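You operate a simulated robot arm through the tools that you are given. There is no shell and no other tool.

You run a simulated robot arm. Do the job below in one go: nothing can be reset, and whatever is moved stays where it is left.

## Task
Unpack the PLUS case and strip off its foam blocks and caps.
Fine: case, both foam blocks and both caps end on the steel bench. Set down upright: what you pick out, grey foam block.

Only the result counts: the job must be done as asked and must still hold three seconds after the hand-in. Knocking over, shifting, dropping, spilling or breaking anything else fails it. A push-on lid holds only when it is set on centred and level and pressed home; a screw cap is set on level and turned clockwise until tight.

## Robot
A 6-joint arm with a two-finger gripper, fixed in place. Base frame: the origin is at the foot of the arm, x ahead of it, y to its left, z up; the work surface is at about z = 0.8. Lengths are in m, angles in degrees, forces in N, time in s.
Its first joint turns from -166.0 to 166.0 degrees. Payload 2.45 kg.
Tool frame: the origin (TCP) lies between the finger pads and is the grasp point; the fingertips stand 0.02 m ahead of it; z points along the fingers, y is the line along which they close. The gripper opens to 0.14 m. The gripper's body begins 0.168 m behind the TCP.
Orientation is that of the tool frame in the base frame, as [roll, pitch, yaw] about the fixed x, y, z axes, in that order (R = Rz(yaw) Ry(pitch) Rx(roll)). With the fingers straight down and closing along the base's y, the tool's x points along the base's -x, its y along +y and its z along -z.

## Interface
- The arm moves only by the tool apply_moves. Its argument "motion" is a list of rows, each an object of numbers (a shift or turn left out is 0, a gripper value left out holds the last): "x", "y", "z": the shift along the tool's x, y, z in mm; "rx", "ry", "rz": the turn, a rotation vector about the tool's x, y, z in degrees; "hand": the opening, from 0 (shut) to 1 (fully open). In form: [{"x": .., "y": .., "z": .., "rx": .., "ry": .., "rz": .., "hand": ..}, ...]. A call has 1 to 20 rows; each row is the pose to reach, as a shift and turn from the pose commanded when the call began, along the tool's axes at that moment. A row lasts 0.2 s, in which the tool goes at most 0.05 m and 8.6 degrees; a call with a longer step from one row to the next is refused whole, and so is a gripper value outside its range. A pose out of reach is approached as far as the arm can. The call stops where the force on the tool passes 80 N (or 10 N more than at its start, if that is more) or the arm is blocked; 0.2 s more then pass. Each finger travels about 0.045 m/s and halts on what it meets, pressing with about 32 N; the grip force reading is that of the motor and also rises with nothing between the fingers. The clock runs only during rows and for 0.2 s after the last one: add rows that repeat a pose to give the fingers time. The reply holds the time, the measured pose of the TCP, the force on the tool along the base axes, the opening and the grip force, in the units named above and with some noise, with the torque about the TCP (base axes, N m) and any sound that the robot's microphone picked up, and new pictures: "pictures" is both (left out), scene, wrist or none.
- Cameras (640 x 400 px; columns grow to the right, rows downward): "scene" is fixed at [0.4009, 0.6513, 1.5364]; the picture's right is [-0.48, -0.88, 0.00], its down [-0.59, 0.32, -0.74] and it looks along [0.65, -0.35, -0.68] (base axes); focal length 371 px, centre (320, 200). "wrist" rides on the gripper at [0.078, 0.011, -0.209] in the tool frame; the picture's right is [-0.14, 0.99, 0.00], its down [-0.92, -0.13, -0.37] and it looks along [-0.37, -0.05, 0.93] (tool axes); focal length 280 px, centre (320, 200). There is no depth. A picture from a camera that has moved, and an enlarged one, comes with that camera's place and axes in the base frame and with its lens.
- inspect(camera, box): a new picture of the part [left, top, right, bottom] of that camera's present view, enlarged. The clock stands still meanwhile.
- close_job(): hands the job in; it is judged then, once.

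Nothing tells you positions but the pictures and the camera data. Unless the task says otherwise, let go and move clear before handing in.

The tools are called after "Emit:" by a JSON object that holds its "fn" and its "kwargs". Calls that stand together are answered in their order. apply_moves: Moves the arm, as the interface text tells. Its arguments: {"type":"object","properties":{"motion":{"type":"array","items":{"type":"object","properties":{"x":{"type":"number"},"y":{"type":"number"},"z":{"type":"number"},"rx":{"type":"number"},"ry":{"type":"number"},"rz":{"type":"number"},"hand":{"type":"number"}}}},"pictures":{"type":"string","enum":["both","scene","wrist","none"]}},"required":["motion"]} The other tools are called the same way: inspect (camera, box) takes an enlarged picture of a part of a camera's view; close_job () hands the job in.

At the start:

```text
t: 0.0
tool_pos: [0.692, 0.0409, 1.147]
ee_rot: [180.0, 0.0, 179.9]
wrist_force: [-0.7, -0.3, -0.7]
wrist_torque: [-0.01, 0.0, -0.02]
grip_width: 0.1402
grip_force: 0.0
```

scene: 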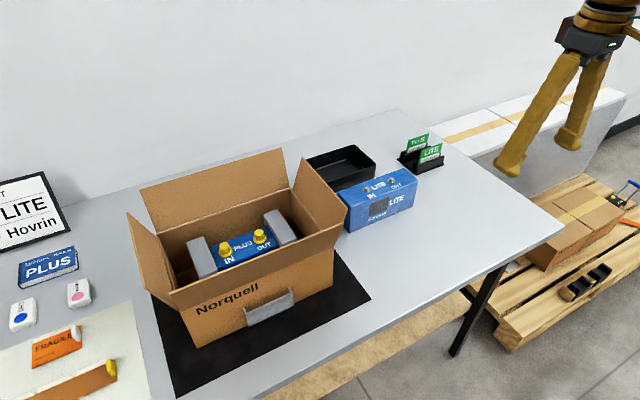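
wrist: 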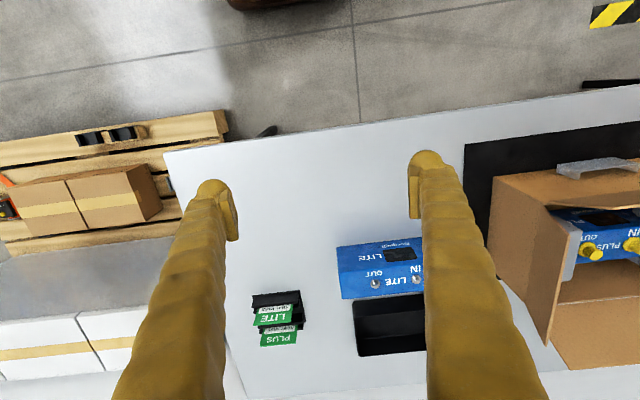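

I see an open cardboard carton on the bench holding a blue PLUS case, with grey foam blocks at its two ends and two yellow caps on its ports. I'll look at it more closely before moving.

Emit:
{"fn": "inspect", "kwargs": {"camera": "scene", "box": [120, 140, 380, 360]}}

Emit:
{"fn": "inspect", "kwargs": {"camera": "scene", "box": [170, 190, 310, 290]}}

Emit:
{"fn": "inspect", "kwargs": {"camera": "scene", "box": [300, 120, 460, 240]}}

Emit:
{"fn": "inspect", "kwargs": {"camera": "scene", "box": [0, 160, 160, 400]}}

Emit:
{"fn": "inspect", "kwargs": {"camera": "wrist", "box": [440, 80, 640, 400]}}

```text
1.82 times, centred on (250, 250) of scene
camera zoom: at [0.4009, 0.6513, 1.5364], right [-0.48, -0.88, 0.0], down [-0.59, 0.32, -0.74], along [0.65, -0.35, -0.68], focal length 675 px, centre (447, 109)
```

zoom: 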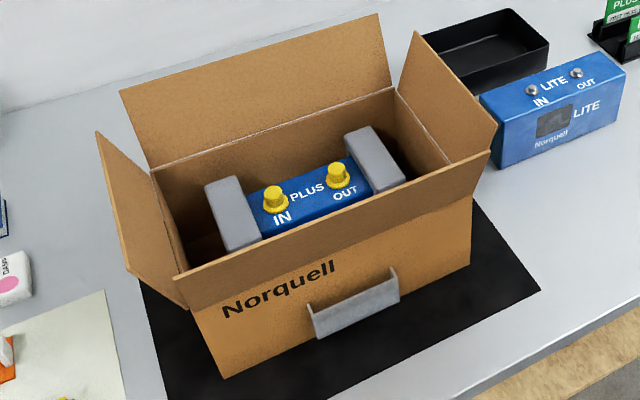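

```text
4.00 times, centred on (240, 240) of scene
camera zoom: at [0.4009, 0.6513, 1.5364], right [-0.48, -0.88, 0.0], down [-0.59, 0.32, -0.74], along [0.65, -0.35, -0.68], focal length 1484 px, centre (640, 40)
```

zoom: 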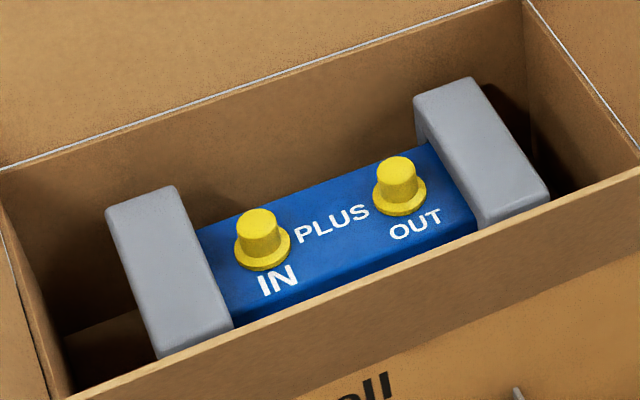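

```text
3.33 times, centred on (380, 180) of scene
camera zoom: at [0.4009, 0.6513, 1.5364], right [-0.48, -0.88, 0.0], down [-0.59, 0.32, -0.74], along [0.65, -0.35, -0.68], focal length 1237 px, centre (120, 267)
```

zoom: 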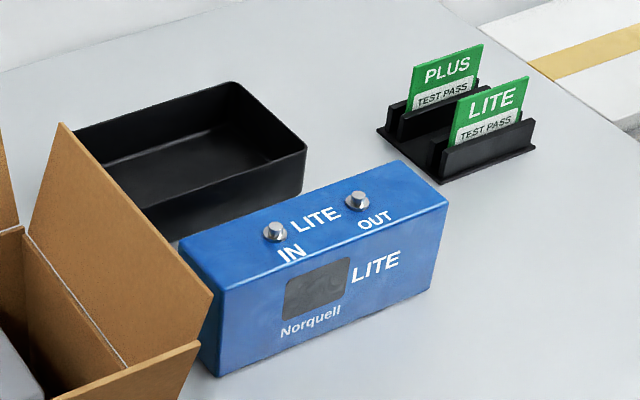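

```text
1.67 times, centred on (80, 280) of scene
camera zoom: at [0.4009, 0.6513, 1.5364], right [-0.48, -0.88, 0.0], down [-0.59, 0.32, -0.74], along [0.65, -0.35, -0.68], focal length 618 px, centre (720, 67)
```

zoom: 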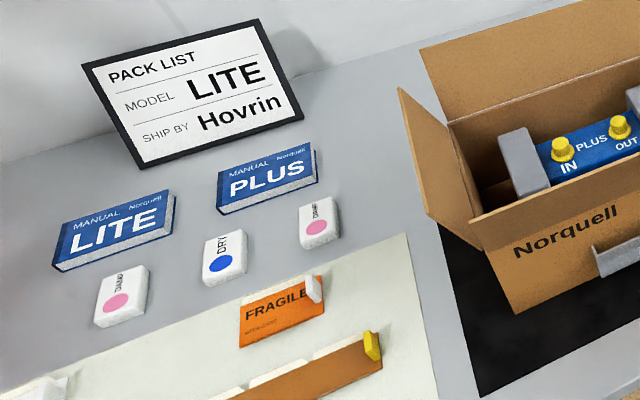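

```text
1.25 times, centred on (540, 240) of wrist
camera zoom: at [0.6146, 0.0515, 1.3563], right [0.14, 0.99, 0.0], down [0.92, -0.13, 0.37], along [0.37, -0.05, -0.93], focal length 350 px, centre (45, 150)
```

zoom: 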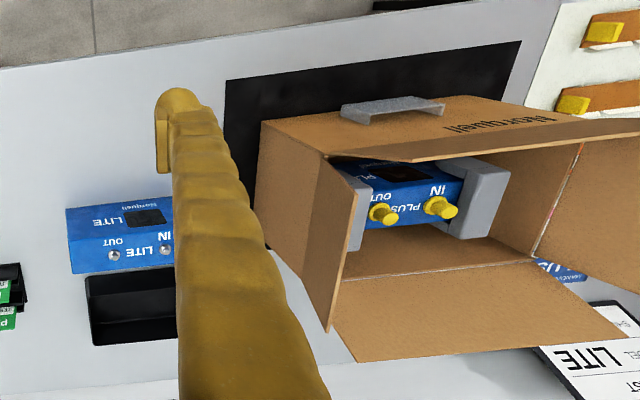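

I've worked out positions from the two views. The carton spans about x 0.83–1.05, y 0.38–0.70, and its rim is near z 0.94. The caps sit near (0.956, 0.50 and 0.60, 0.91), which is far out for this arm. Next I'll move the hand over, staying high, to see inside and test the reach.

Emit:
{"fn": "apply_moves", "kwargs": {"motion": [{"y": 48}, {"y": 96}, {"y": 144}, {"y": 192}, {"y": 240}, {"y": 288}, {"y": 336}, {"y": 384}, {"y": 410, "x": -20}, {"y": 430, "x": -50}]}}

```text
t: 2.2
tool_pos: [0.7422, 0.4742, 1.1438]
ee_rot: [-180.0, 0.0, 180.0]
wrist_force: [0.1, -0.2, 0.1]
wrist_torque: [0.04, -0.03, 0.05]
grip_width: 0.1399
grip_force: 0.0
camera wrist: at [0.6647, 0.4848, 1.3537], right [0.14, 0.99, 0.0], down [0.92, -0.13, 0.37], along [0.37, -0.05, -0.93], focal length 280 px, centre (320, 200)
```

scene: 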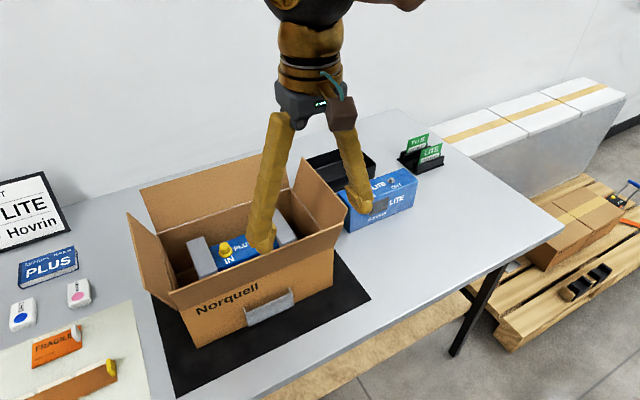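
wrist: 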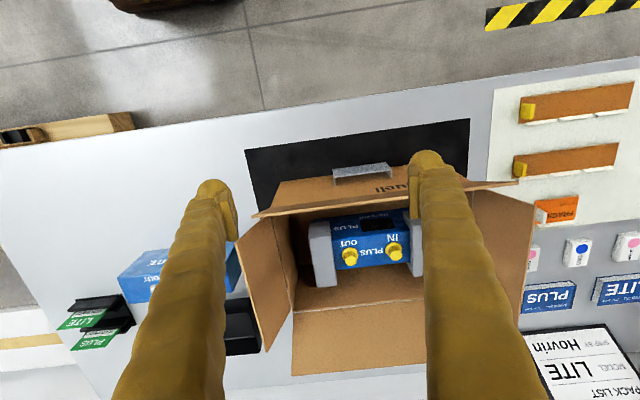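

Emit:
{"fn": "inspect", "kwargs": {"camera": "wrist", "box": [230, 140, 430, 300]}}

Emit:
{"fn": "inspect", "kwargs": {"camera": "wrist", "box": [480, 60, 640, 220]}}

Emit:
{"fn": "inspect", "kwargs": {"camera": "scene", "box": [180, 250, 320, 360]}}

```text
2.50 times, centred on (330, 220) of wrist
camera zoom: at [0.6647, 0.4848, 1.3537], right [0.14, 0.99, 0.0], down [0.92, -0.13, 0.37], along [0.37, -0.05, -0.93], focal length 701 px, centre (295, 150)
```

zoom: 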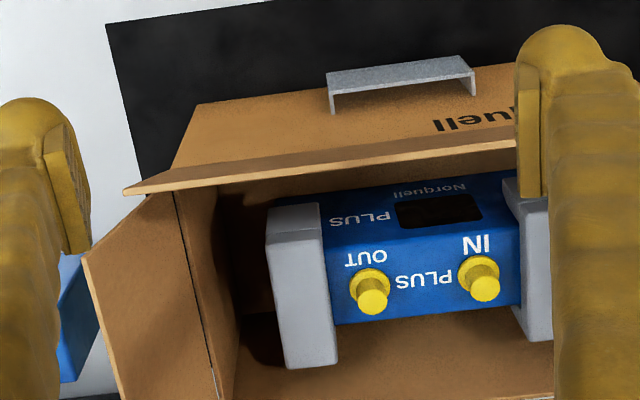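

```text
2.50 times, centred on (560, 140) of wrist
camera zoom: at [0.6647, 0.4848, 1.3537], right [0.14, 0.99, 0.0], down [0.92, -0.13, 0.37], along [0.37, -0.05, -0.93], focal length 701 px, centre (-280, 350)
```

zoom: 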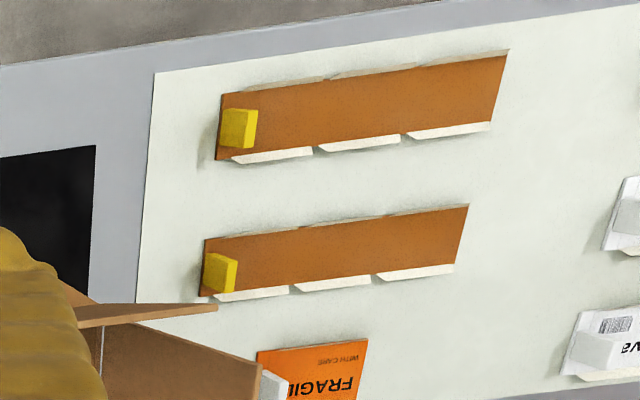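

```text
3.64 times, centred on (250, 305) of scene
camera zoom: at [0.4009, 0.6513, 1.5364], right [-0.48, -0.88, 0.0], down [-0.59, 0.32, -0.74], along [0.65, -0.35, -0.68], focal length 1349 px, centre (574, -182)
```

zoom: 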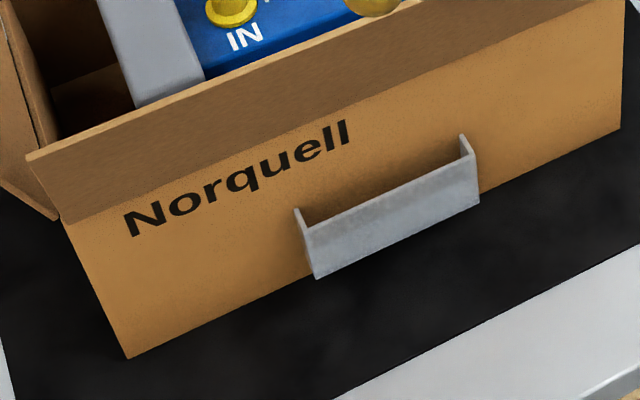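

The carton has a pull handle on its front, but I'd rather leave it where it stands. I'll turn the hand 90° so the fingers close along x, across the case's narrow side, and then see how far the arm reaches.

Emit:
{"fn": "apply_moves", "kwargs": {"motion": [{"rz": 8.5}, {"rz": 17}, {"rz": 25.5}, {"rz": 34}, {"rz": 42.5}, {"rz": 51}, {"rz": 59.5}, {"rz": 68}, {"rz": 76.5}, {"rz": 85}, {"rz": 90}]}}

```text
t: 4.6
tool_pos: [0.7439, 0.4694, 1.1462]
ee_rot: [-180.0, 0.0, 89.8]
wrist_force: [0.2, -0.7, 0.1]
wrist_torque: [-0.03, -0.01, 0.03]
grip_width: 0.14
grip_force: 0.0
camera wrist: at [0.754, 0.5492, 1.3555], right [0.99, -0.14, 0.0], down [-0.13, -0.92, 0.37], along [-0.05, -0.36, -0.93], focal length 280 px, centre (320, 200)
```

scene: 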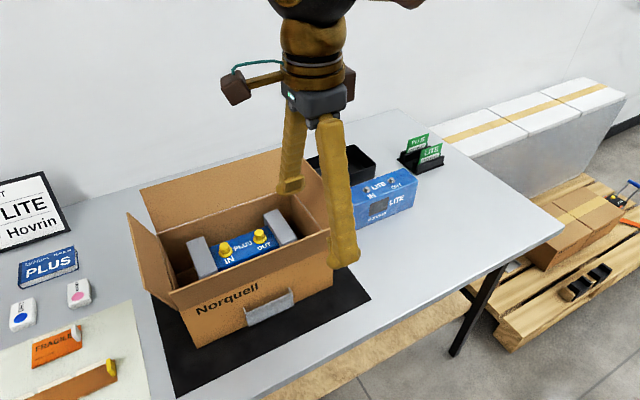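
wrist: 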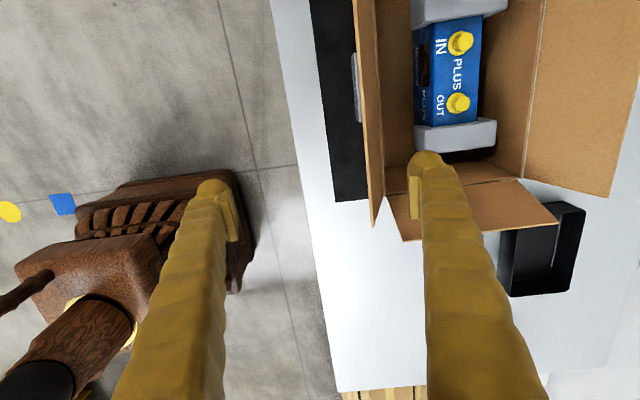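

Both fingers are now lined up along x. Next I'll push out over the case at this height, with the tool still straight down, to find the reach limit.

Emit:
{"fn": "apply_moves", "kwargs": {"motion": [{"y": 40, "x": 10}, {"y": 80, "x": 25}, {"y": 120, "x": 40}, {"y": 160, "x": 55}, {"y": 200, "x": 65}, {"y": 210, "x": 70}]}}

```text
t: 6.0
tool_pos: [0.953, 0.5407, 1.1452]
ee_rot: [-180.0, 0.0, 90.0]
wrist_force: [-0.6, 0.2, 0.3]
wrist_torque: [0.0, -0.04, -0.01]
grip_width: 0.1399
grip_force: 0.1
camera wrist: at [0.9642, 0.6193, 1.3544], right [0.99, -0.14, 0.0], down [-0.13, -0.92, 0.37], along [-0.05, -0.37, -0.93], focal length 280 px, centre (320, 200)
```

scene: 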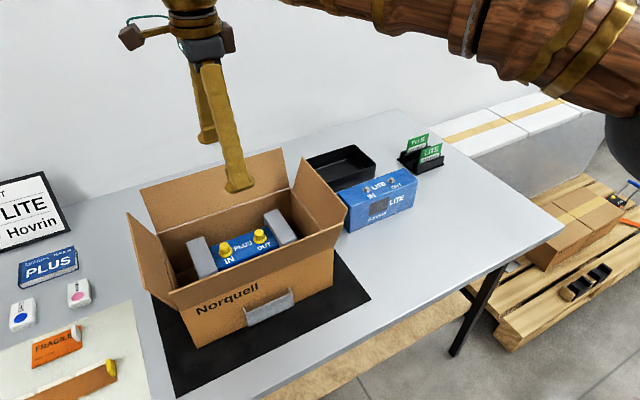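
wrist: 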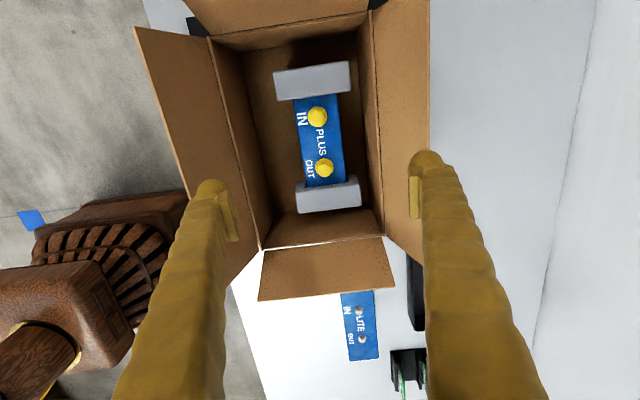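

The arm reaches over the case with the tool vertical. I'll take a close look from directly above.

Emit:
{"fn": "inspect", "kwargs": {"camera": "wrist", "box": [230, 30, 420, 240]}}

Emit:
{"fn": "inspect", "kwargs": {"camera": "scene", "box": [180, 150, 300, 290]}}

```text
1.90 times, centred on (325, 135) of wrist
camera zoom: at [0.9642, 0.6193, 1.3544], right [0.99, -0.14, 0.0], down [-0.13, -0.92, 0.37], along [-0.05, -0.37, -0.93], focal length 534 px, centre (310, 324)
```

zoom: 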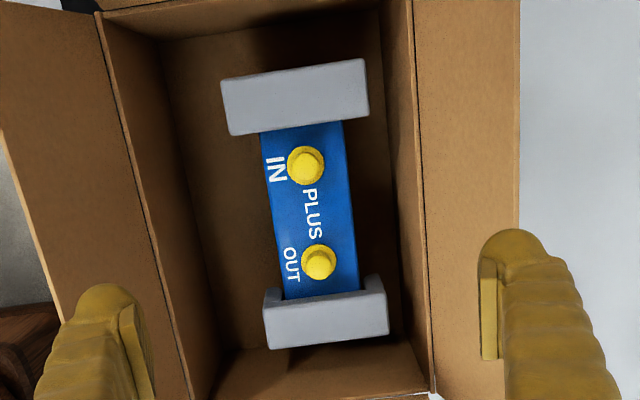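

```text
2.86 times, centred on (240, 220) of scene
camera zoom: at [0.4009, 0.6513, 1.5364], right [-0.48, -0.88, 0.0], down [-0.59, 0.32, -0.74], along [0.65, -0.35, -0.68], focal length 1060 px, centre (549, 143)
```

zoom: 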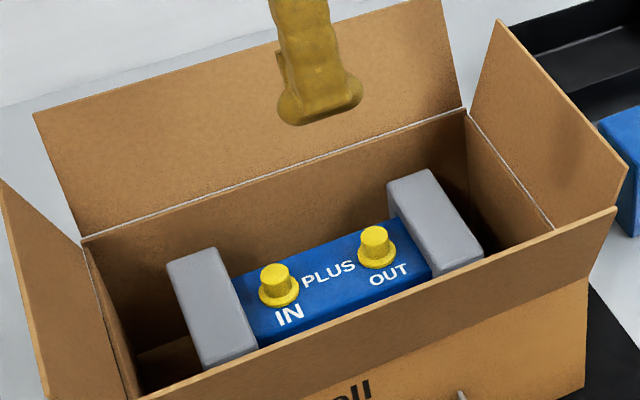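

The case is centred at about (0.9555, 0.5405) and lined up with y. The foam blocks cover y 0.434–0.473 and 0.608–0.647. I'll narrow the fingers so they clear the carton walls and lower partway.

Emit:
{"fn": "apply_moves", "kwargs": {"motion": [{"y": 2.5, "hand": 0.73}, {"y": 2.5, "z": 30, "hand": 0.73}, {"y": 2.5, "z": 60, "hand": 0.73}, {"y": 2.5, "z": 90, "hand": 0.73}, {"y": 2.5, "z": 120, "hand": 0.73}, {"y": 2.5, "z": 140, "hand": 0.73}]}}

```text
t: 7.4
tool_pos: [0.9541, 0.5395, 1.0076]
ee_rot: [-180.0, 0.0, 90.1]
wrist_force: [-0.2, 0.1, 0.0]
wrist_torque: [0.0, 0.0, -0.01]
grip_width: 0.102
grip_force: 0.1
camera wrist: at [0.9659, 0.6183, 1.218], right [0.99, -0.14, 0.0], down [-0.13, -0.92, 0.37], along [-0.05, -0.36, -0.93], focal length 280 px, centre (320, 200)
```

scene: 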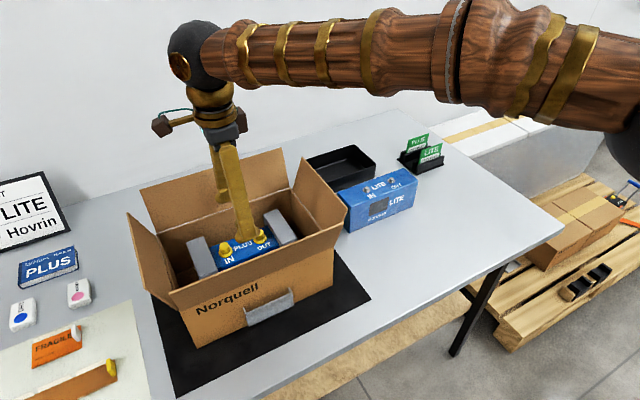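
wrist: 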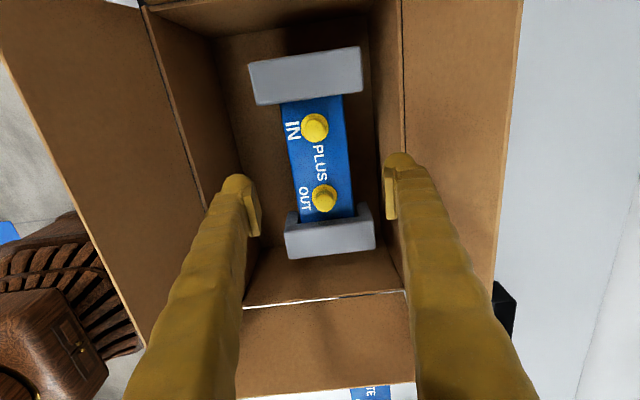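

That height was reached without trouble. I'm lowering further between the foam blocks, with one finger on each side of the case.

Emit:
{"fn": "apply_moves", "kwargs": {"motion": [{"y": 1.5, "x": 1, "z": 25}, {"y": 1.5, "x": 1, "z": 50}, {"y": 1.5, "x": 1, "z": 75}, {"y": 1.5, "x": 1, "z": 75}]}}

```text
t: 8.4
tool_pos: [0.9581, 0.5403, 0.9314]
ee_rot: [-180.0, 0.0, 90.0]
wrist_force: [-0.5, 0.2, -0.1]
wrist_torque: [0.02, 0.02, 0.0]
grip_width: 0.1023
grip_force: 0.0
camera wrist: at [0.9684, 0.619, 1.1407], right [0.99, -0.14, 0.0], down [-0.13, -0.92, 0.37], along [-0.05, -0.36, -0.93], focal length 280 px, centre (320, 200)
```

scene: 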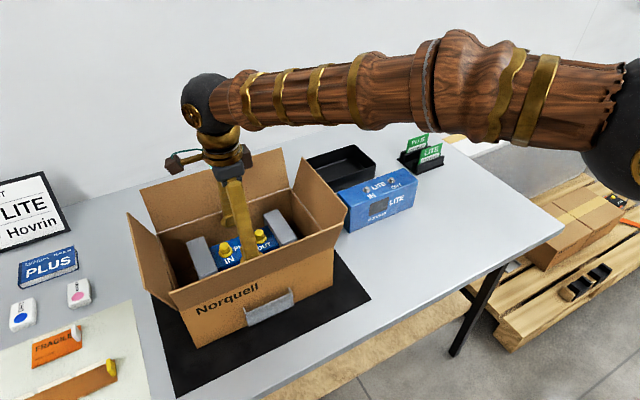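
wrist: 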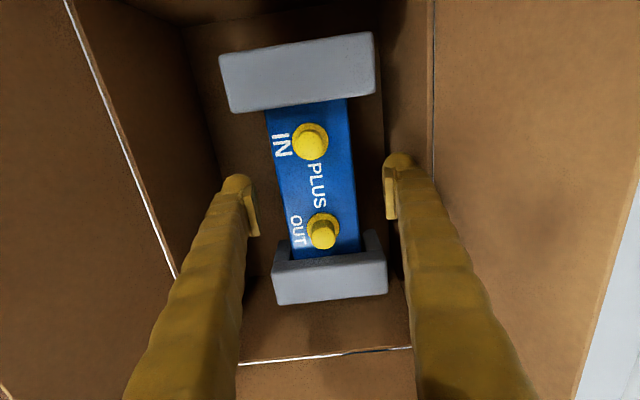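

The fingers straddle the case and look evenly centred. I'll go down to about z 0.862 and then close.

Emit:
{"fn": "apply_moves", "kwargs": {"motion": [{"z": 25}, {"z": 50}, {"z": 70}, {"z": 70}]}}

```text
t: 9.4
tool_pos: [0.9562, 0.5401, 0.8623]
ee_rot: [-180.0, 0.0, 89.9]
wrist_force: [-0.4, 0.7, 0.1]
wrist_torque: [-0.03, -0.01, -0.01]
grip_width: 0.1023
grip_force: 0.0
camera wrist: at [0.9681, 0.6188, 1.071], right [0.99, -0.14, 0.0], down [-0.13, -0.92, 0.37], along [-0.05, -0.36, -0.93], focal length 280 px, centre (320, 200)
```

scene: 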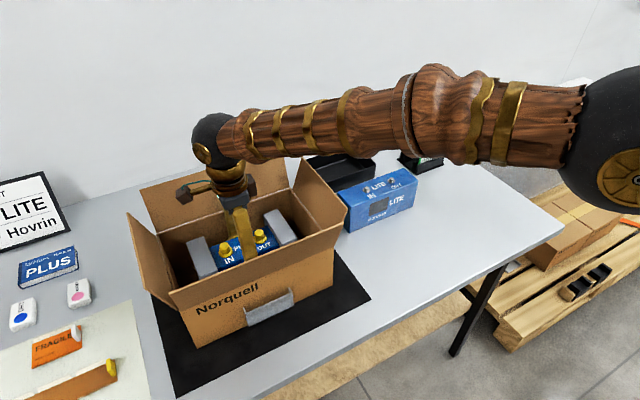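
wrist: 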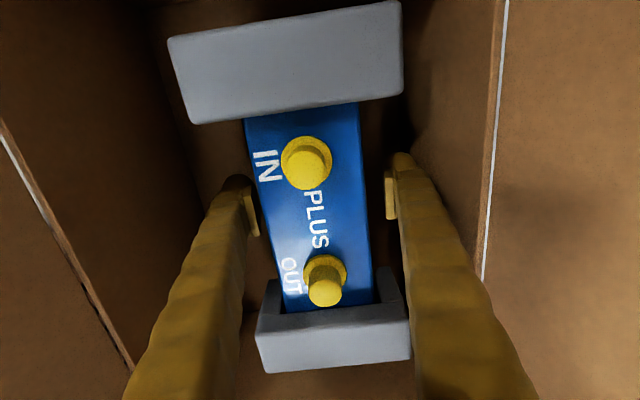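

The fingers are at the right depth, so I'm closing on the case's sides.

Emit:
{"fn": "apply_moves", "kwargs": {"motion": [{"hand": 0.0}, {"hand": 0.0}, {"hand": 0.0}, {"hand": 0.0}, {"hand": 0.0}, {"hand": 0.0}]}}

```text
t: 10.8
tool_pos: [0.9578, 0.5401, 0.861]
ee_rot: [180.0, 0.1, 90.0]
wrist_force: [-3.5, 2.0, 1.1]
wrist_torque: [-0.05, -0.05, 0.01]
grip_width: 0.0724
grip_force: 32.1
camera wrist: at [0.968, 0.6188, 1.0712], right [0.99, -0.14, 0.0], down [-0.13, -0.92, 0.37], along [-0.05, -0.36, -0.93], focal length 280 px, centre (320, 200)
```

scene: 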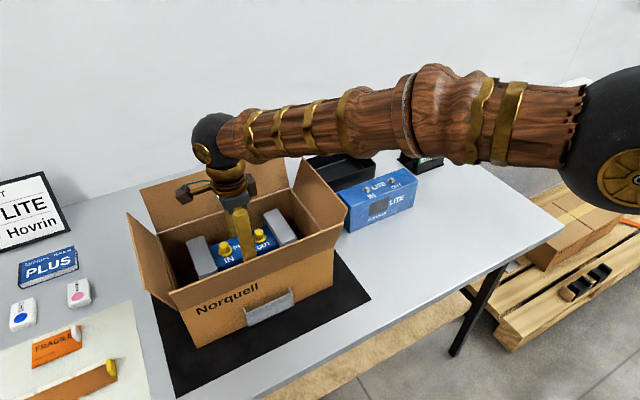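
wrist: 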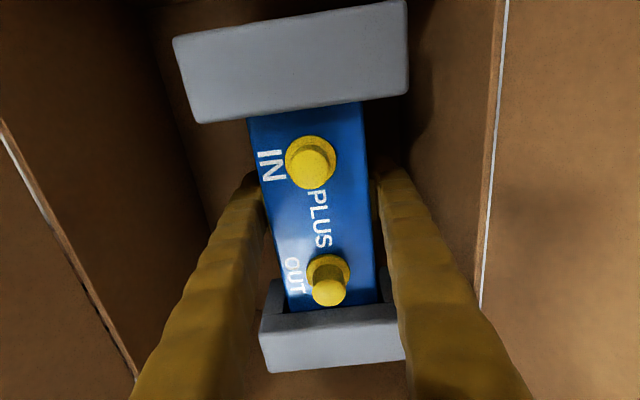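

The grip is firm at 72 mm. I'll lift a little to check the weight and see whether the foam comes up with the case.

Emit:
{"fn": "apply_moves", "kwargs": {"motion": [{"z": -10}, {"z": -20}, {"z": -30}, {"z": -30}]}}

```text
t: 11.8
tool_pos: [0.9562, 0.5405, 0.8925]
ee_rot: [-179.9, 0.0, 90.0]
wrist_force: [0.2, -0.6, -0.4]
wrist_torque: [0.02, -0.02, 0.01]
grip_width: 0.0697
grip_force: 31.9
camera wrist: at [0.9684, 0.6201, 1.1016], right [0.99, -0.14, 0.0], down [-0.13, -0.92, 0.37], along [-0.05, -0.37, -0.93], focal length 280 px, centre (320, 200)
```

scene: 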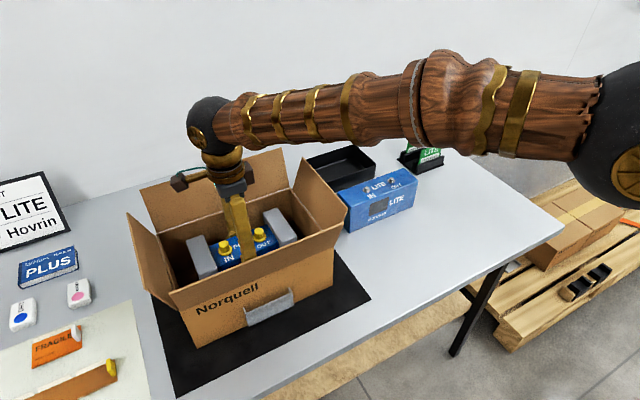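
wrist: 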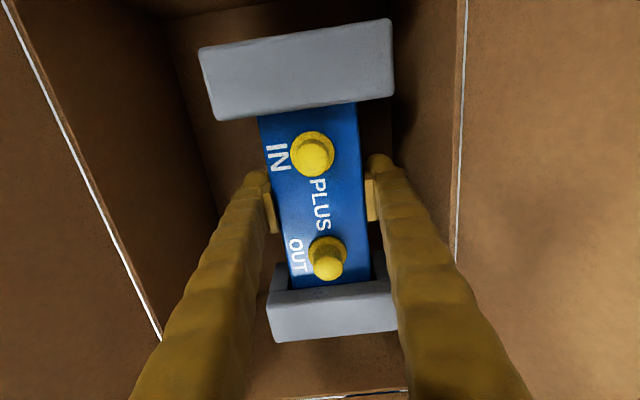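

The fingers came up but the wrist feels no weight, so the case seems to have stayed down. I'll look closely before trying anything else.

Emit:
{"fn": "inspect", "kwargs": {"camera": "wrist", "box": [180, 0, 460, 360]}}

Emit:
{"fn": "inspect", "kwargs": {"camera": "scene", "box": [160, 170, 320, 290]}}

```text
1.11 times, centred on (320, 180) of wrist
camera zoom: at [0.9684, 0.6201, 1.1016], right [0.99, -0.14, 0.0], down [-0.13, -0.92, 0.37], along [-0.05, -0.37, -0.93], focal length 312 px, centre (320, 222)
```

zoom: 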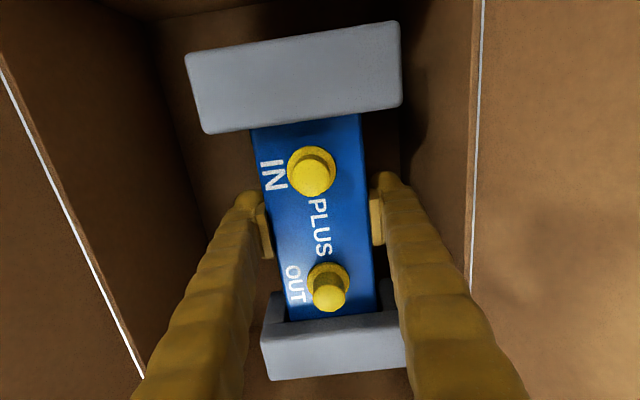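

```text
3.33 times, centred on (240, 230) of scene
camera zoom: at [0.4009, 0.6513, 1.5364], right [-0.48, -0.88, 0.0], down [-0.59, 0.32, -0.74], along [0.65, -0.35, -0.68], focal length 1237 px, centre (587, 100)
```

zoom: 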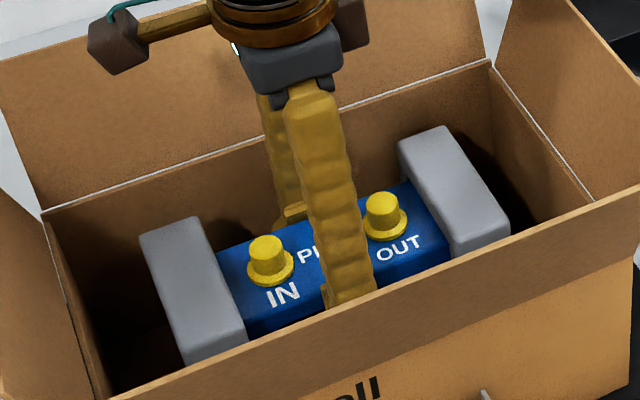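

The case has not come up. I'll open, go back down a little deeper, grip again and lift in small steps while watching the force.

Emit:
{"fn": "apply_moves", "kwargs": {"motion": [{"hand": 0.65}, {"hand": 0.65}, {"hand": 0.65}, {"z": 20, "hand": 0.65}, {"z": 42, "hand": 0.65}, {"z": 42, "hand": 0.0}, {"z": 42, "hand": 0.0}, {"z": 42, "hand": 0.0}, {"z": 42, "hand": 0.0}, {"z": 42, "hand": 0.0}]}}

Emit:
{"fn": "apply_moves", "kwargs": {"motion": [{"z": -2}, {"z": -4}], "pictures": "wrist"}}

```text
t: 14.0
tool_pos: [0.9575, 0.5408, 0.8512]
ee_rot: [180.0, 0.1, 89.9]
wrist_force: [5.7, 0.4, 6.6]
wrist_torque: [-0.01, 0.0, -0.01]
grip_width: 0.0723
grip_force: 31.7
camera wrist: at [0.9679, 0.6192, 1.0604], right [0.99, -0.14, 0.0], down [-0.13, -0.92, 0.37], along [-0.05, -0.36, -0.93], focal length 280 px, centre (320, 200)
```

scene: 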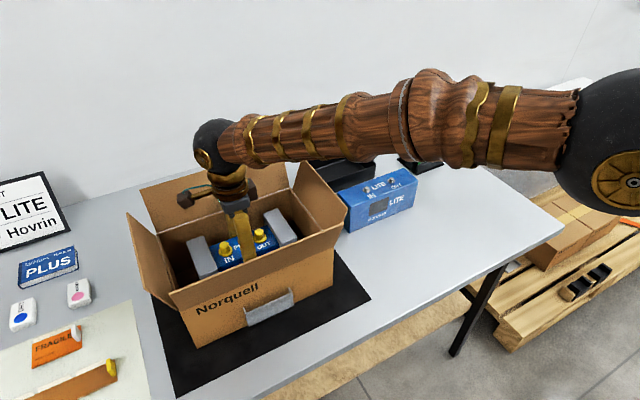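
wrist: 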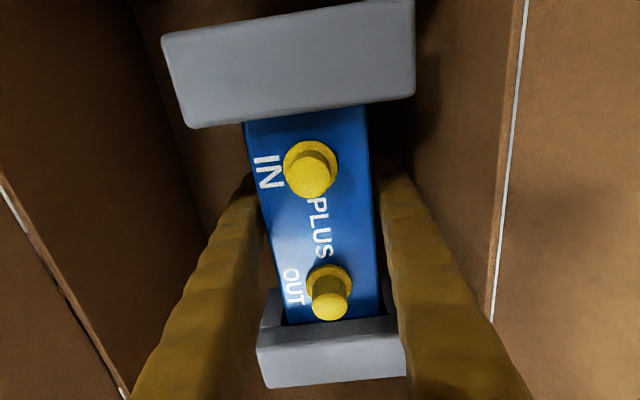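

```text
t: 14.6
tool_pos: [0.9572, 0.5416, 0.8541]
ee_rot: [-179.9, 0.0, 90.0]
wrist_force: [0.0, 0.7, -10.0]
wrist_torque: [0.01, -0.02, 0.01]
grip_width: 0.0726
grip_force: 31.9
camera wrist: at [0.9679, 0.62, 1.0627], right [0.99, -0.14, 0.0], down [-0.13, -0.92, 0.37], along [-0.05, -0.37, -0.93], focal length 280 px, centre (320, 200)
```

wrist: 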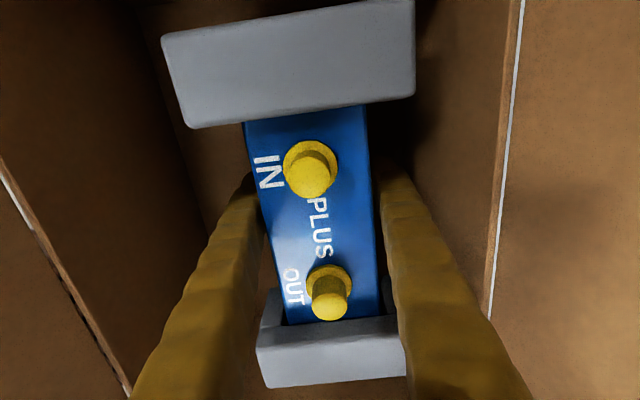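

The wrist now reads −10 N, so the case is held. I'll keep lifting slowly in small steps.

Emit:
{"fn": "apply_moves", "kwargs": {"motion": [{"z": -2}, {"z": -4}, {"z": -6}, {"z": -8}], "pictures": "wrist"}}

```text
t: 15.6
tool_pos: [0.9573, 0.5416, 0.8613]
ee_rot: [-180.0, 0.0, 90.0]
wrist_force: [-0.1, -0.5, -9.1]
wrist_torque: [0.02, 0.01, 0.0]
grip_width: 0.0722
grip_force: 31.6
camera wrist: at [0.9681, 0.6203, 1.0711], right [0.99, -0.14, 0.0], down [-0.13, -0.92, 0.37], along [-0.05, -0.37, -0.93], focal length 280 px, centre (320, 200)
```

wrist: 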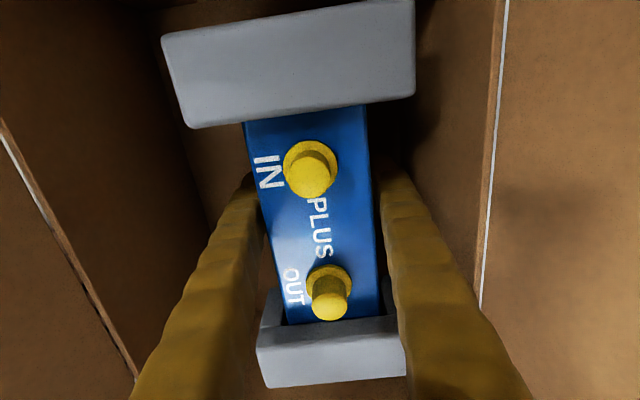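

The case is rising with the hand at about 9.5 N, and the foam and caps are coming with it. I'll keep the lift slow so nothing slips.

Emit:
{"fn": "apply_moves", "kwargs": {"motion": [{"z": -2}, {"z": -4}, {"z": -7}, {"z": -10}, {"z": -13}, {"z": -16}, {"z": -19}, {"z": -22}, {"z": -25}, {"z": -28}, {"z": -31}, {"z": -34}, {"z": -37}, {"z": -40}, {"z": -43}, {"z": -46}, {"z": -49}, {"z": -52}, {"z": -54}, {"z": -56}]}}

```text
t: 19.8
tool_pos: [0.9575, 0.5422, 0.9185]
ee_rot: [-180.0, 0.1, 90.0]
wrist_force: [0.3, -1.4, -8.7]
wrist_torque: [0.01, -0.03, -0.01]
grip_width: 0.0723
grip_force: 31.8
camera wrist: at [0.9679, 0.6203, 1.1275], right [0.99, -0.14, 0.0], down [-0.13, -0.92, 0.37], along [-0.05, -0.37, -0.93], focal length 280 px, centre (320, 200)
```

scene: 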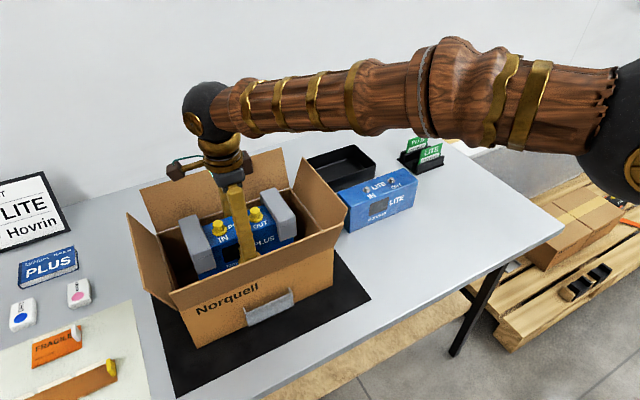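
wrist: 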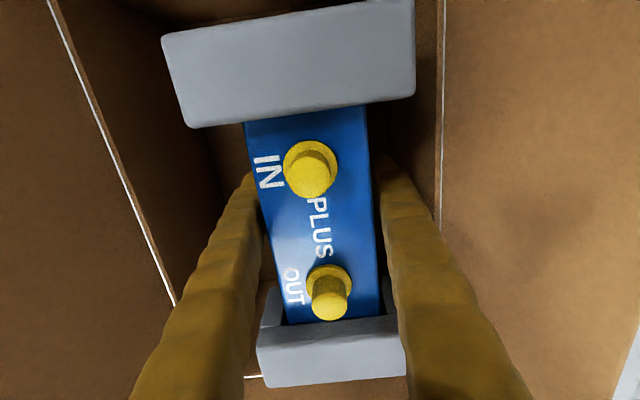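

Emit:
{"fn": "inspect", "kwargs": {"camera": "scene", "box": [150, 160, 340, 300]}}

```text
2.86 times, centred on (245, 230) of scene
camera zoom: at [0.4009, 0.6513, 1.5364], right [-0.48, -0.88, 0.0], down [-0.59, 0.32, -0.74], along [0.65, -0.35, -0.68], focal length 1060 px, centre (534, 114)
```

zoom: 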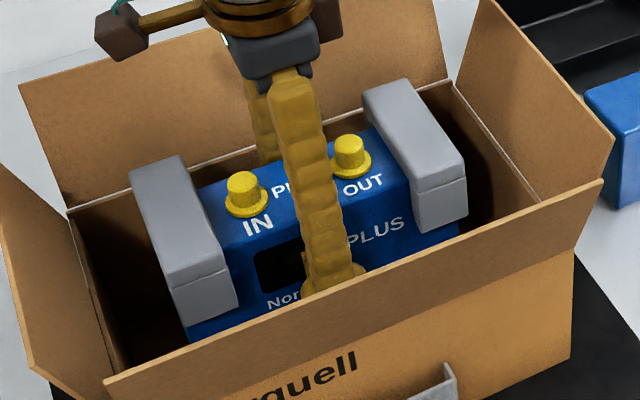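

The foam blocks turn out to be saddles over the top of the case ends, open underneath, so they should lift straight off later. I'll keep raising gently until the load is above the flaps.

Emit:
{"fn": "apply_moves", "kwargs": {"motion": [{"z": -2}, {"z": -5}, {"z": -9}, {"z": -14}, {"z": -19}, {"z": -24}, {"z": -29}, {"z": -34}, {"z": -39}, {"z": -44}, {"z": -49}, {"z": -54}, {"z": -59}, {"z": -64}, {"z": -69}, {"z": -74}, {"z": -79}, {"z": -83}, {"z": -86}, {"z": -88}]}}

Emit:
{"fn": "apply_moves", "kwargs": {"motion": [{"z": -2}, {"z": -5}, {"z": -9}, {"z": -14}, {"z": -20}, {"z": -26}, {"z": -32}, {"z": -38}, {"z": -44}, {"z": -50}, {"z": -56}, {"z": -62}, {"z": -68}, {"z": -74}, {"z": -80}, {"z": -86}, {"z": -91}, {"z": -95}, {"z": -98}, {"z": -100}]}}

```text
t: 24.0
tool_pos: [0.9564, 0.5408, 1.0066]
ee_rot: [179.9, 0.0, 90.0]
wrist_force: [-0.4, -0.8, -9.2]
wrist_torque: [0.02, 0.0, 0.02]
grip_width: 0.0722
grip_force: 32.0
camera wrist: at [0.9681, 0.6202, 1.2156], right [0.99, -0.14, 0.0], down [-0.13, -0.92, 0.37], along [-0.05, -0.37, -0.93], focal length 280 px, centre (320, 200)
```

scene: 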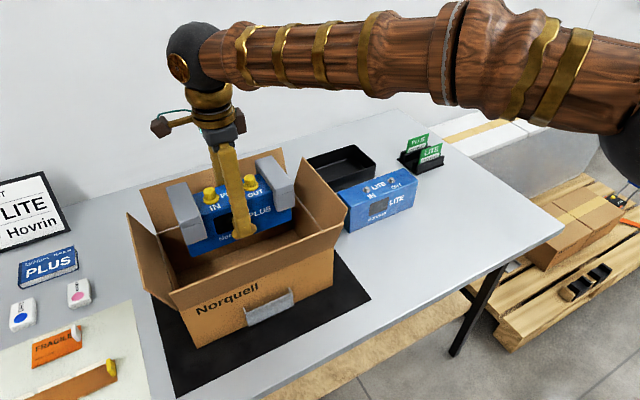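
wrist: 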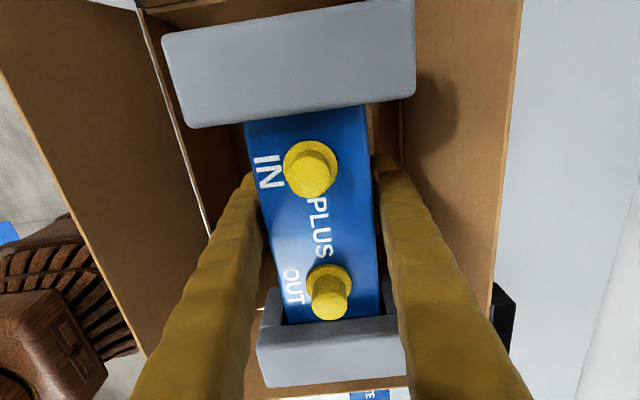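

```text
t: 28.2
tool_pos: [0.9563, 0.5417, 1.1058]
ee_rot: [-180.0, 0.0, 90.0]
wrist_force: [-0.7, -0.2, -9.4]
wrist_torque: [0.01, -0.03, 0.0]
grip_width: 0.0723
grip_force: 31.9
camera wrist: at [0.9672, 0.6201, 1.3156], right [0.99, -0.14, 0.0], down [-0.13, -0.92, 0.37], along [-0.05, -0.37, -0.93], focal length 280 px, centre (320, 200)
```

scene: 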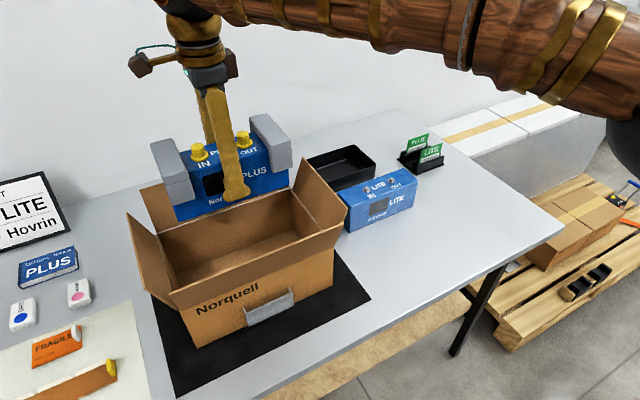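
wrist: 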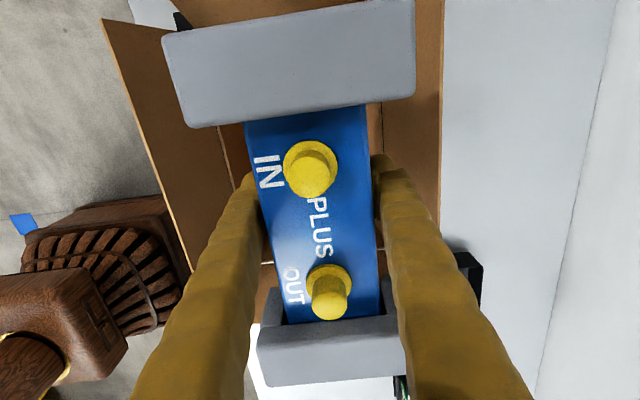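

The case is now fully out of the carton and steady in the grip. I'll raise it a bit more, then carry it gently to the clear bench area around (0.82, 0.13), in front of the LITE case.

Emit:
{"fn": "apply_moves", "kwargs": {"motion": [{"z": -2}, {"z": -5}, {"z": -9}, {"z": -14}, {"z": -20}, {"z": -26}, {"z": -32}, {"z": -37}, {"z": -41}, {"z": -44}, {"z": -45}], "pictures": "none"}}

Emit:
{"fn": "apply_moves", "kwargs": {"motion": [{"x": -2, "y": -1}, {"x": -6, "y": -2}, {"x": -11, "y": -4}, {"x": -19, "y": -6}, {"x": -28, "y": -9}, {"x": -40, "y": -13}, {"x": -53, "y": -18}, {"x": -67, "y": -22}, {"x": -82, "y": -27}, {"x": -96, "y": -32}, {"x": -110, "y": -37}, {"x": -124, "y": -41}, {"x": -138, "y": -46}, {"x": -152, "y": -51}, {"x": -165, "y": -55}, {"x": -176, "y": -58}, {"x": -185, "y": -61}, {"x": -192, "y": -64}, {"x": -197, "y": -65}, {"x": -200, "y": -66}]}}

```text
t: 30.6
tool_pos: [0.9566, 0.5412, 1.1496]
ee_rot: [180.0, 0.0, 90.1]
wrist_force: [-1.1, -0.1, -9.5]
wrist_torque: [-0.01, 0.01, 0.0]
grip_width: 0.0721
grip_force: 31.9
```

```text
t: 34.8
tool_pos: [0.8925, 0.3424, 1.1501]
ee_rot: [-179.9, 0.1, 90.0]
wrist_force: [0.2, 0.5, -7.9]
wrist_torque: [0.02, -0.03, 0.01]
grip_width: 0.0727
grip_force: 31.7
camera wrist: at [0.903, 0.4211, 1.3603], right [0.99, -0.14, 0.0], down [-0.13, -0.92, 0.37], along [-0.05, -0.36, -0.93], focal length 280 px, centre (320, 200)
```

scene: 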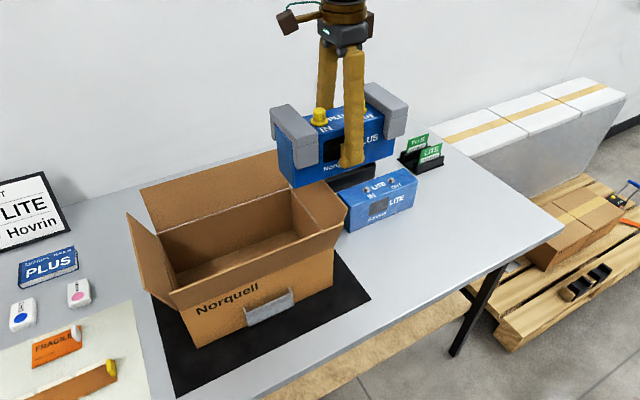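
wrist: 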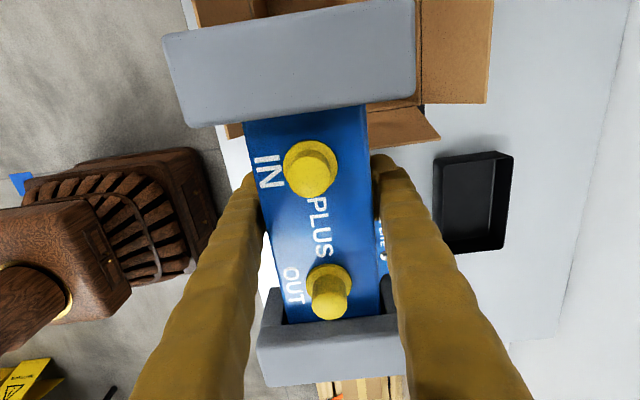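

The case is clear of the carton and still level. I'm carrying on to a point above the set-down spot.

Emit:
{"fn": "apply_moves", "kwargs": {"motion": [{"x": -2, "y": -1}, {"x": -6, "y": -2}, {"x": -11, "y": -4}, {"x": -19, "y": -6}, {"x": -28, "y": -9}, {"x": -40, "y": -14}, {"x": -54, "y": -18}, {"x": -69, "y": -23}, {"x": -84, "y": -28}, {"x": -99, "y": -34}, {"x": -114, "y": -39}, {"x": -129, "y": -44}, {"x": -144, "y": -49}, {"x": -159, "y": -54}, {"x": -173, "y": -59}, {"x": -185, "y": -63}, {"x": -195, "y": -66}, {"x": -203, "y": -69}, {"x": -209, "y": -71}, {"x": -212, "y": -72}]}}

```text
t: 39.0
tool_pos: [0.818, 0.1295, 1.1508]
ee_rot: [180.0, 0.0, 89.9]
wrist_force: [-0.8, -0.5, -9.3]
wrist_torque: [0.01, -0.02, -0.01]
grip_width: 0.0722
grip_force: 31.9
camera wrist: at [0.8294, 0.2075, 1.3601], right [0.99, -0.14, 0.0], down [-0.13, -0.92, 0.37], along [-0.05, -0.36, -0.93], focal length 280 px, centre (320, 200)
```

scene: 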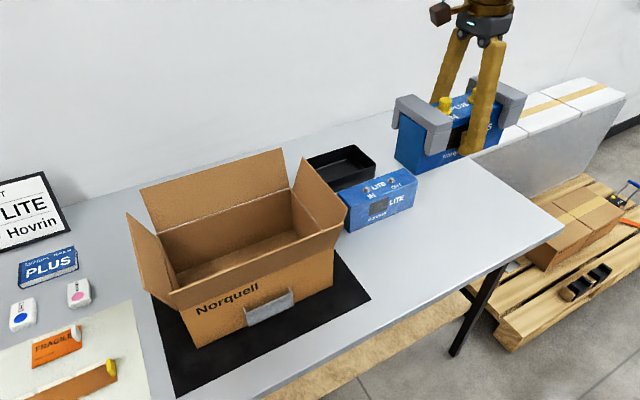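
wrist: 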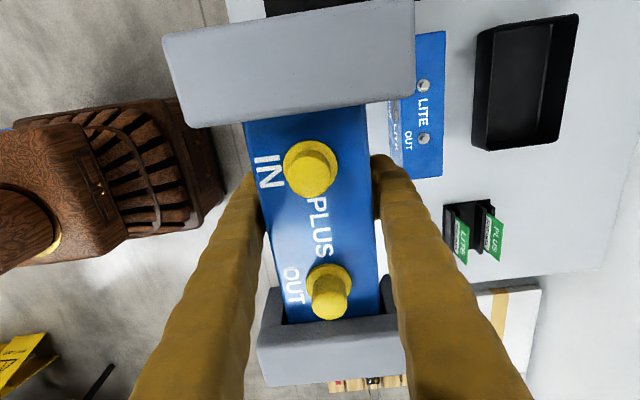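

I'm above clear bench in front of the LITE case and will lower slowly.

Emit:
{"fn": "apply_moves", "kwargs": {"motion": [{"z": 2, "y": 1}, {"z": 6, "y": 2}, {"z": 13, "y": 2}, {"z": 23, "y": 2}, {"z": 36, "y": 2}, {"z": 51, "y": 2}, {"z": 67, "y": 2}, {"z": 83, "y": 2}, {"z": 99, "y": 2}, {"z": 115, "y": 2}, {"z": 131, "y": 2}, {"z": 147, "y": 2}, {"z": 163, "y": 2}, {"z": 178, "y": 2}, {"z": 191, "y": 2}, {"z": 201, "y": 2}, {"z": 208, "y": 2}, {"z": 213, "y": 2}, {"z": 217, "y": 2}, {"z": 220, "y": 2}]}}

```text
t: 43.2
tool_pos: [0.8214, 0.1295, 0.9315]
ee_rot: [-180.0, 0.0, 90.0]
wrist_force: [-0.8, 0.2, -9.6]
wrist_torque: [0.01, -0.01, -0.03]
grip_width: 0.0722
grip_force: 32.1
camera wrist: at [0.8317, 0.2081, 1.1401], right [0.99, -0.14, 0.0], down [-0.13, -0.92, 0.37], along [-0.05, -0.36, -0.93], focal length 280 px, centre (320, 200)
```

scene: 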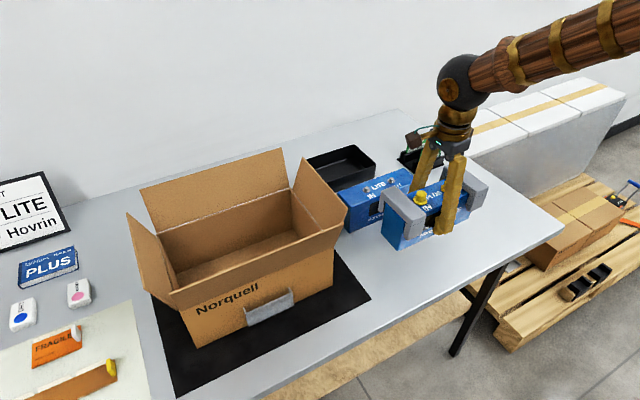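
wrist: 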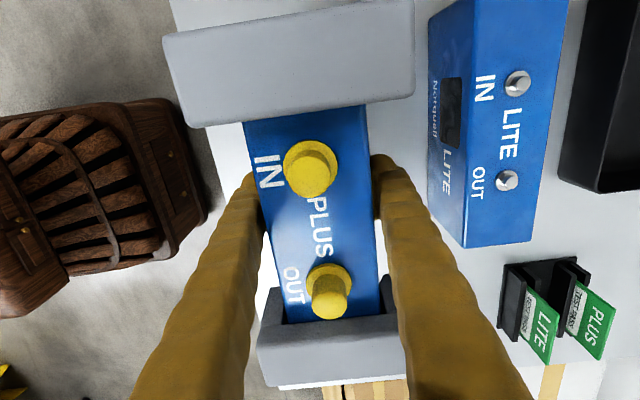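

The spot is clear. I'll descend the last stretch slowly until the bench takes the weight.

Emit:
{"fn": "apply_moves", "kwargs": {"motion": [{"z": 2}, {"z": 5}, {"z": 9}, {"z": 14}, {"z": 20}, {"z": 26}, {"z": 32}, {"z": 38}, {"z": 44}, {"z": 50}, {"z": 55}, {"z": 59}, {"z": 62}, {"z": 65}, {"z": 67}, {"z": 69}, {"z": 71}, {"z": 73}, {"z": 75}, {"z": 76}], "pictures": "scene"}}

```text
t: 47.4
tool_pos: [0.8214, 0.1293, 0.8554]
ee_rot: [-180.0, -0.1, 89.9]
wrist_force: [-0.3, 0.0, -8.9]
wrist_torque: [0.01, 0.01, 0.0]
grip_width: 0.0725
grip_force: 32.8
```

scene: 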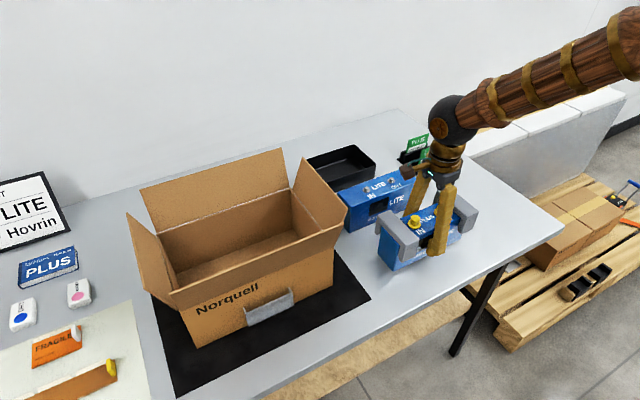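

Emit:
{"fn": "apply_moves", "kwargs": {"motion": [{"z": 1}, {"z": 2}, {"z": 3}, {"z": 4}, {"z": 4}], "pictures": "none"}}

```text
t: 48.6
tool_pos: [0.8213, 0.1294, 0.8504]
ee_rot: [-180.0, 0.0, 90.0]
wrist_force: [-0.3, 0.1, -8.9]
wrist_torque: [0.03, 0.02, 0.01]
grip_width: 0.0722
grip_force: 32.0
```

Not yet touching; the wrist still carries the full weight. I'll continue down in 1 mm steps.

Emit:
{"fn": "apply_moves", "kwargs": {"motion": [{"z": 1}, {"z": 2}, {"z": 3}, {"z": 4}, {"z": 4}], "pictures": "none"}}

```text
t: 49.8
tool_pos: [0.8207, 0.1286, 0.8468]
ee_rot: [-180.0, -0.1, 90.0]
wrist_force: [-0.5, -0.4, -9.4]
wrist_torque: [0.0, 0.0, -0.03]
grip_width: 0.0723
grip_force: 31.9
```

Emit:
{"fn": "apply_moves", "kwargs": {"motion": [{"z": 1}, {"z": 2}, {"z": 2}], "pictures": "none"}}

Emit:
{"fn": "inspect", "kwargs": {"camera": "scene", "box": [360, 150, 500, 290]}}

```text
t: 50.6
tool_pos: [0.8223, 0.1294, 0.8453]
ee_rot: [-180.0, 0.0, 90.0]
wrist_force: [-3.7, 1.6, 0.2]
wrist_torque: [-0.97, 0.15, -0.27]
grip_width: 0.0721
grip_force: 31.7
```

```text
2.86 times, centred on (430, 220) of scene
camera zoom: at [0.4009, 0.6513, 1.5364], right [-0.48, -0.88, 0.0], down [-0.59, 0.32, -0.74], along [0.65, -0.35, -0.68], focal length 1060 px, centre (6, 143)
```

zoom: 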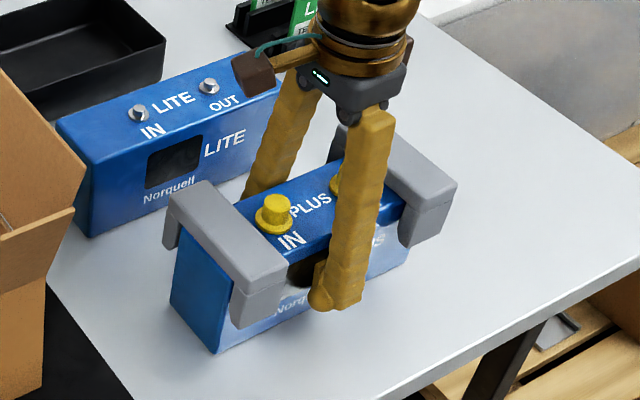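

The bench has taken the weight. I'll settle half a millimetre more and then open gently.

Emit:
{"fn": "apply_moves", "kwargs": {"motion": [{"z": 0.7}, {"z": 0.7, "hand": 0.56}, {"z": 0.7, "hand": 0.62}, {"z": 0.7, "hand": 0.66}, {"z": 0.7, "hand": 0.66}]}}

```text
t: 51.8
tool_pos: [0.8212, 0.1291, 0.8461]
ee_rot: [180.0, 0.1, 90.0]
wrist_force: [-0.9, -1.1, 0.2]
wrist_torque: [0.01, 0.0, 0.01]
grip_width: 0.0925
grip_force: 0.1
camera wrist: at [0.8318, 0.2076, 1.0544], right [0.99, -0.14, 0.0], down [-0.13, -0.92, 0.37], along [-0.05, -0.36, -0.93], focal length 280 px, centre (320, 200)
```

scene: 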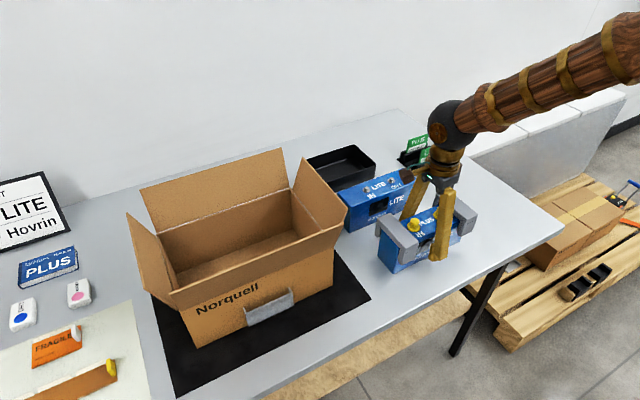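
wrist: 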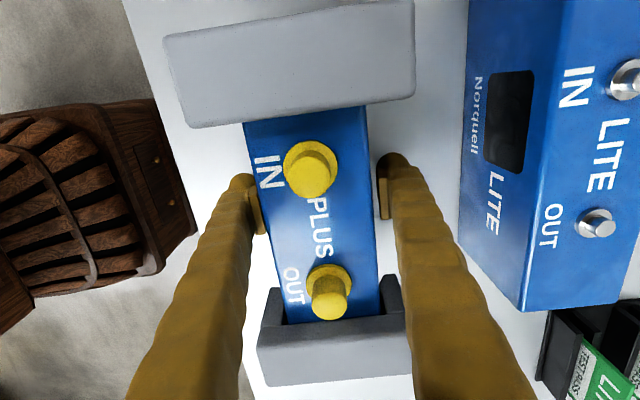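

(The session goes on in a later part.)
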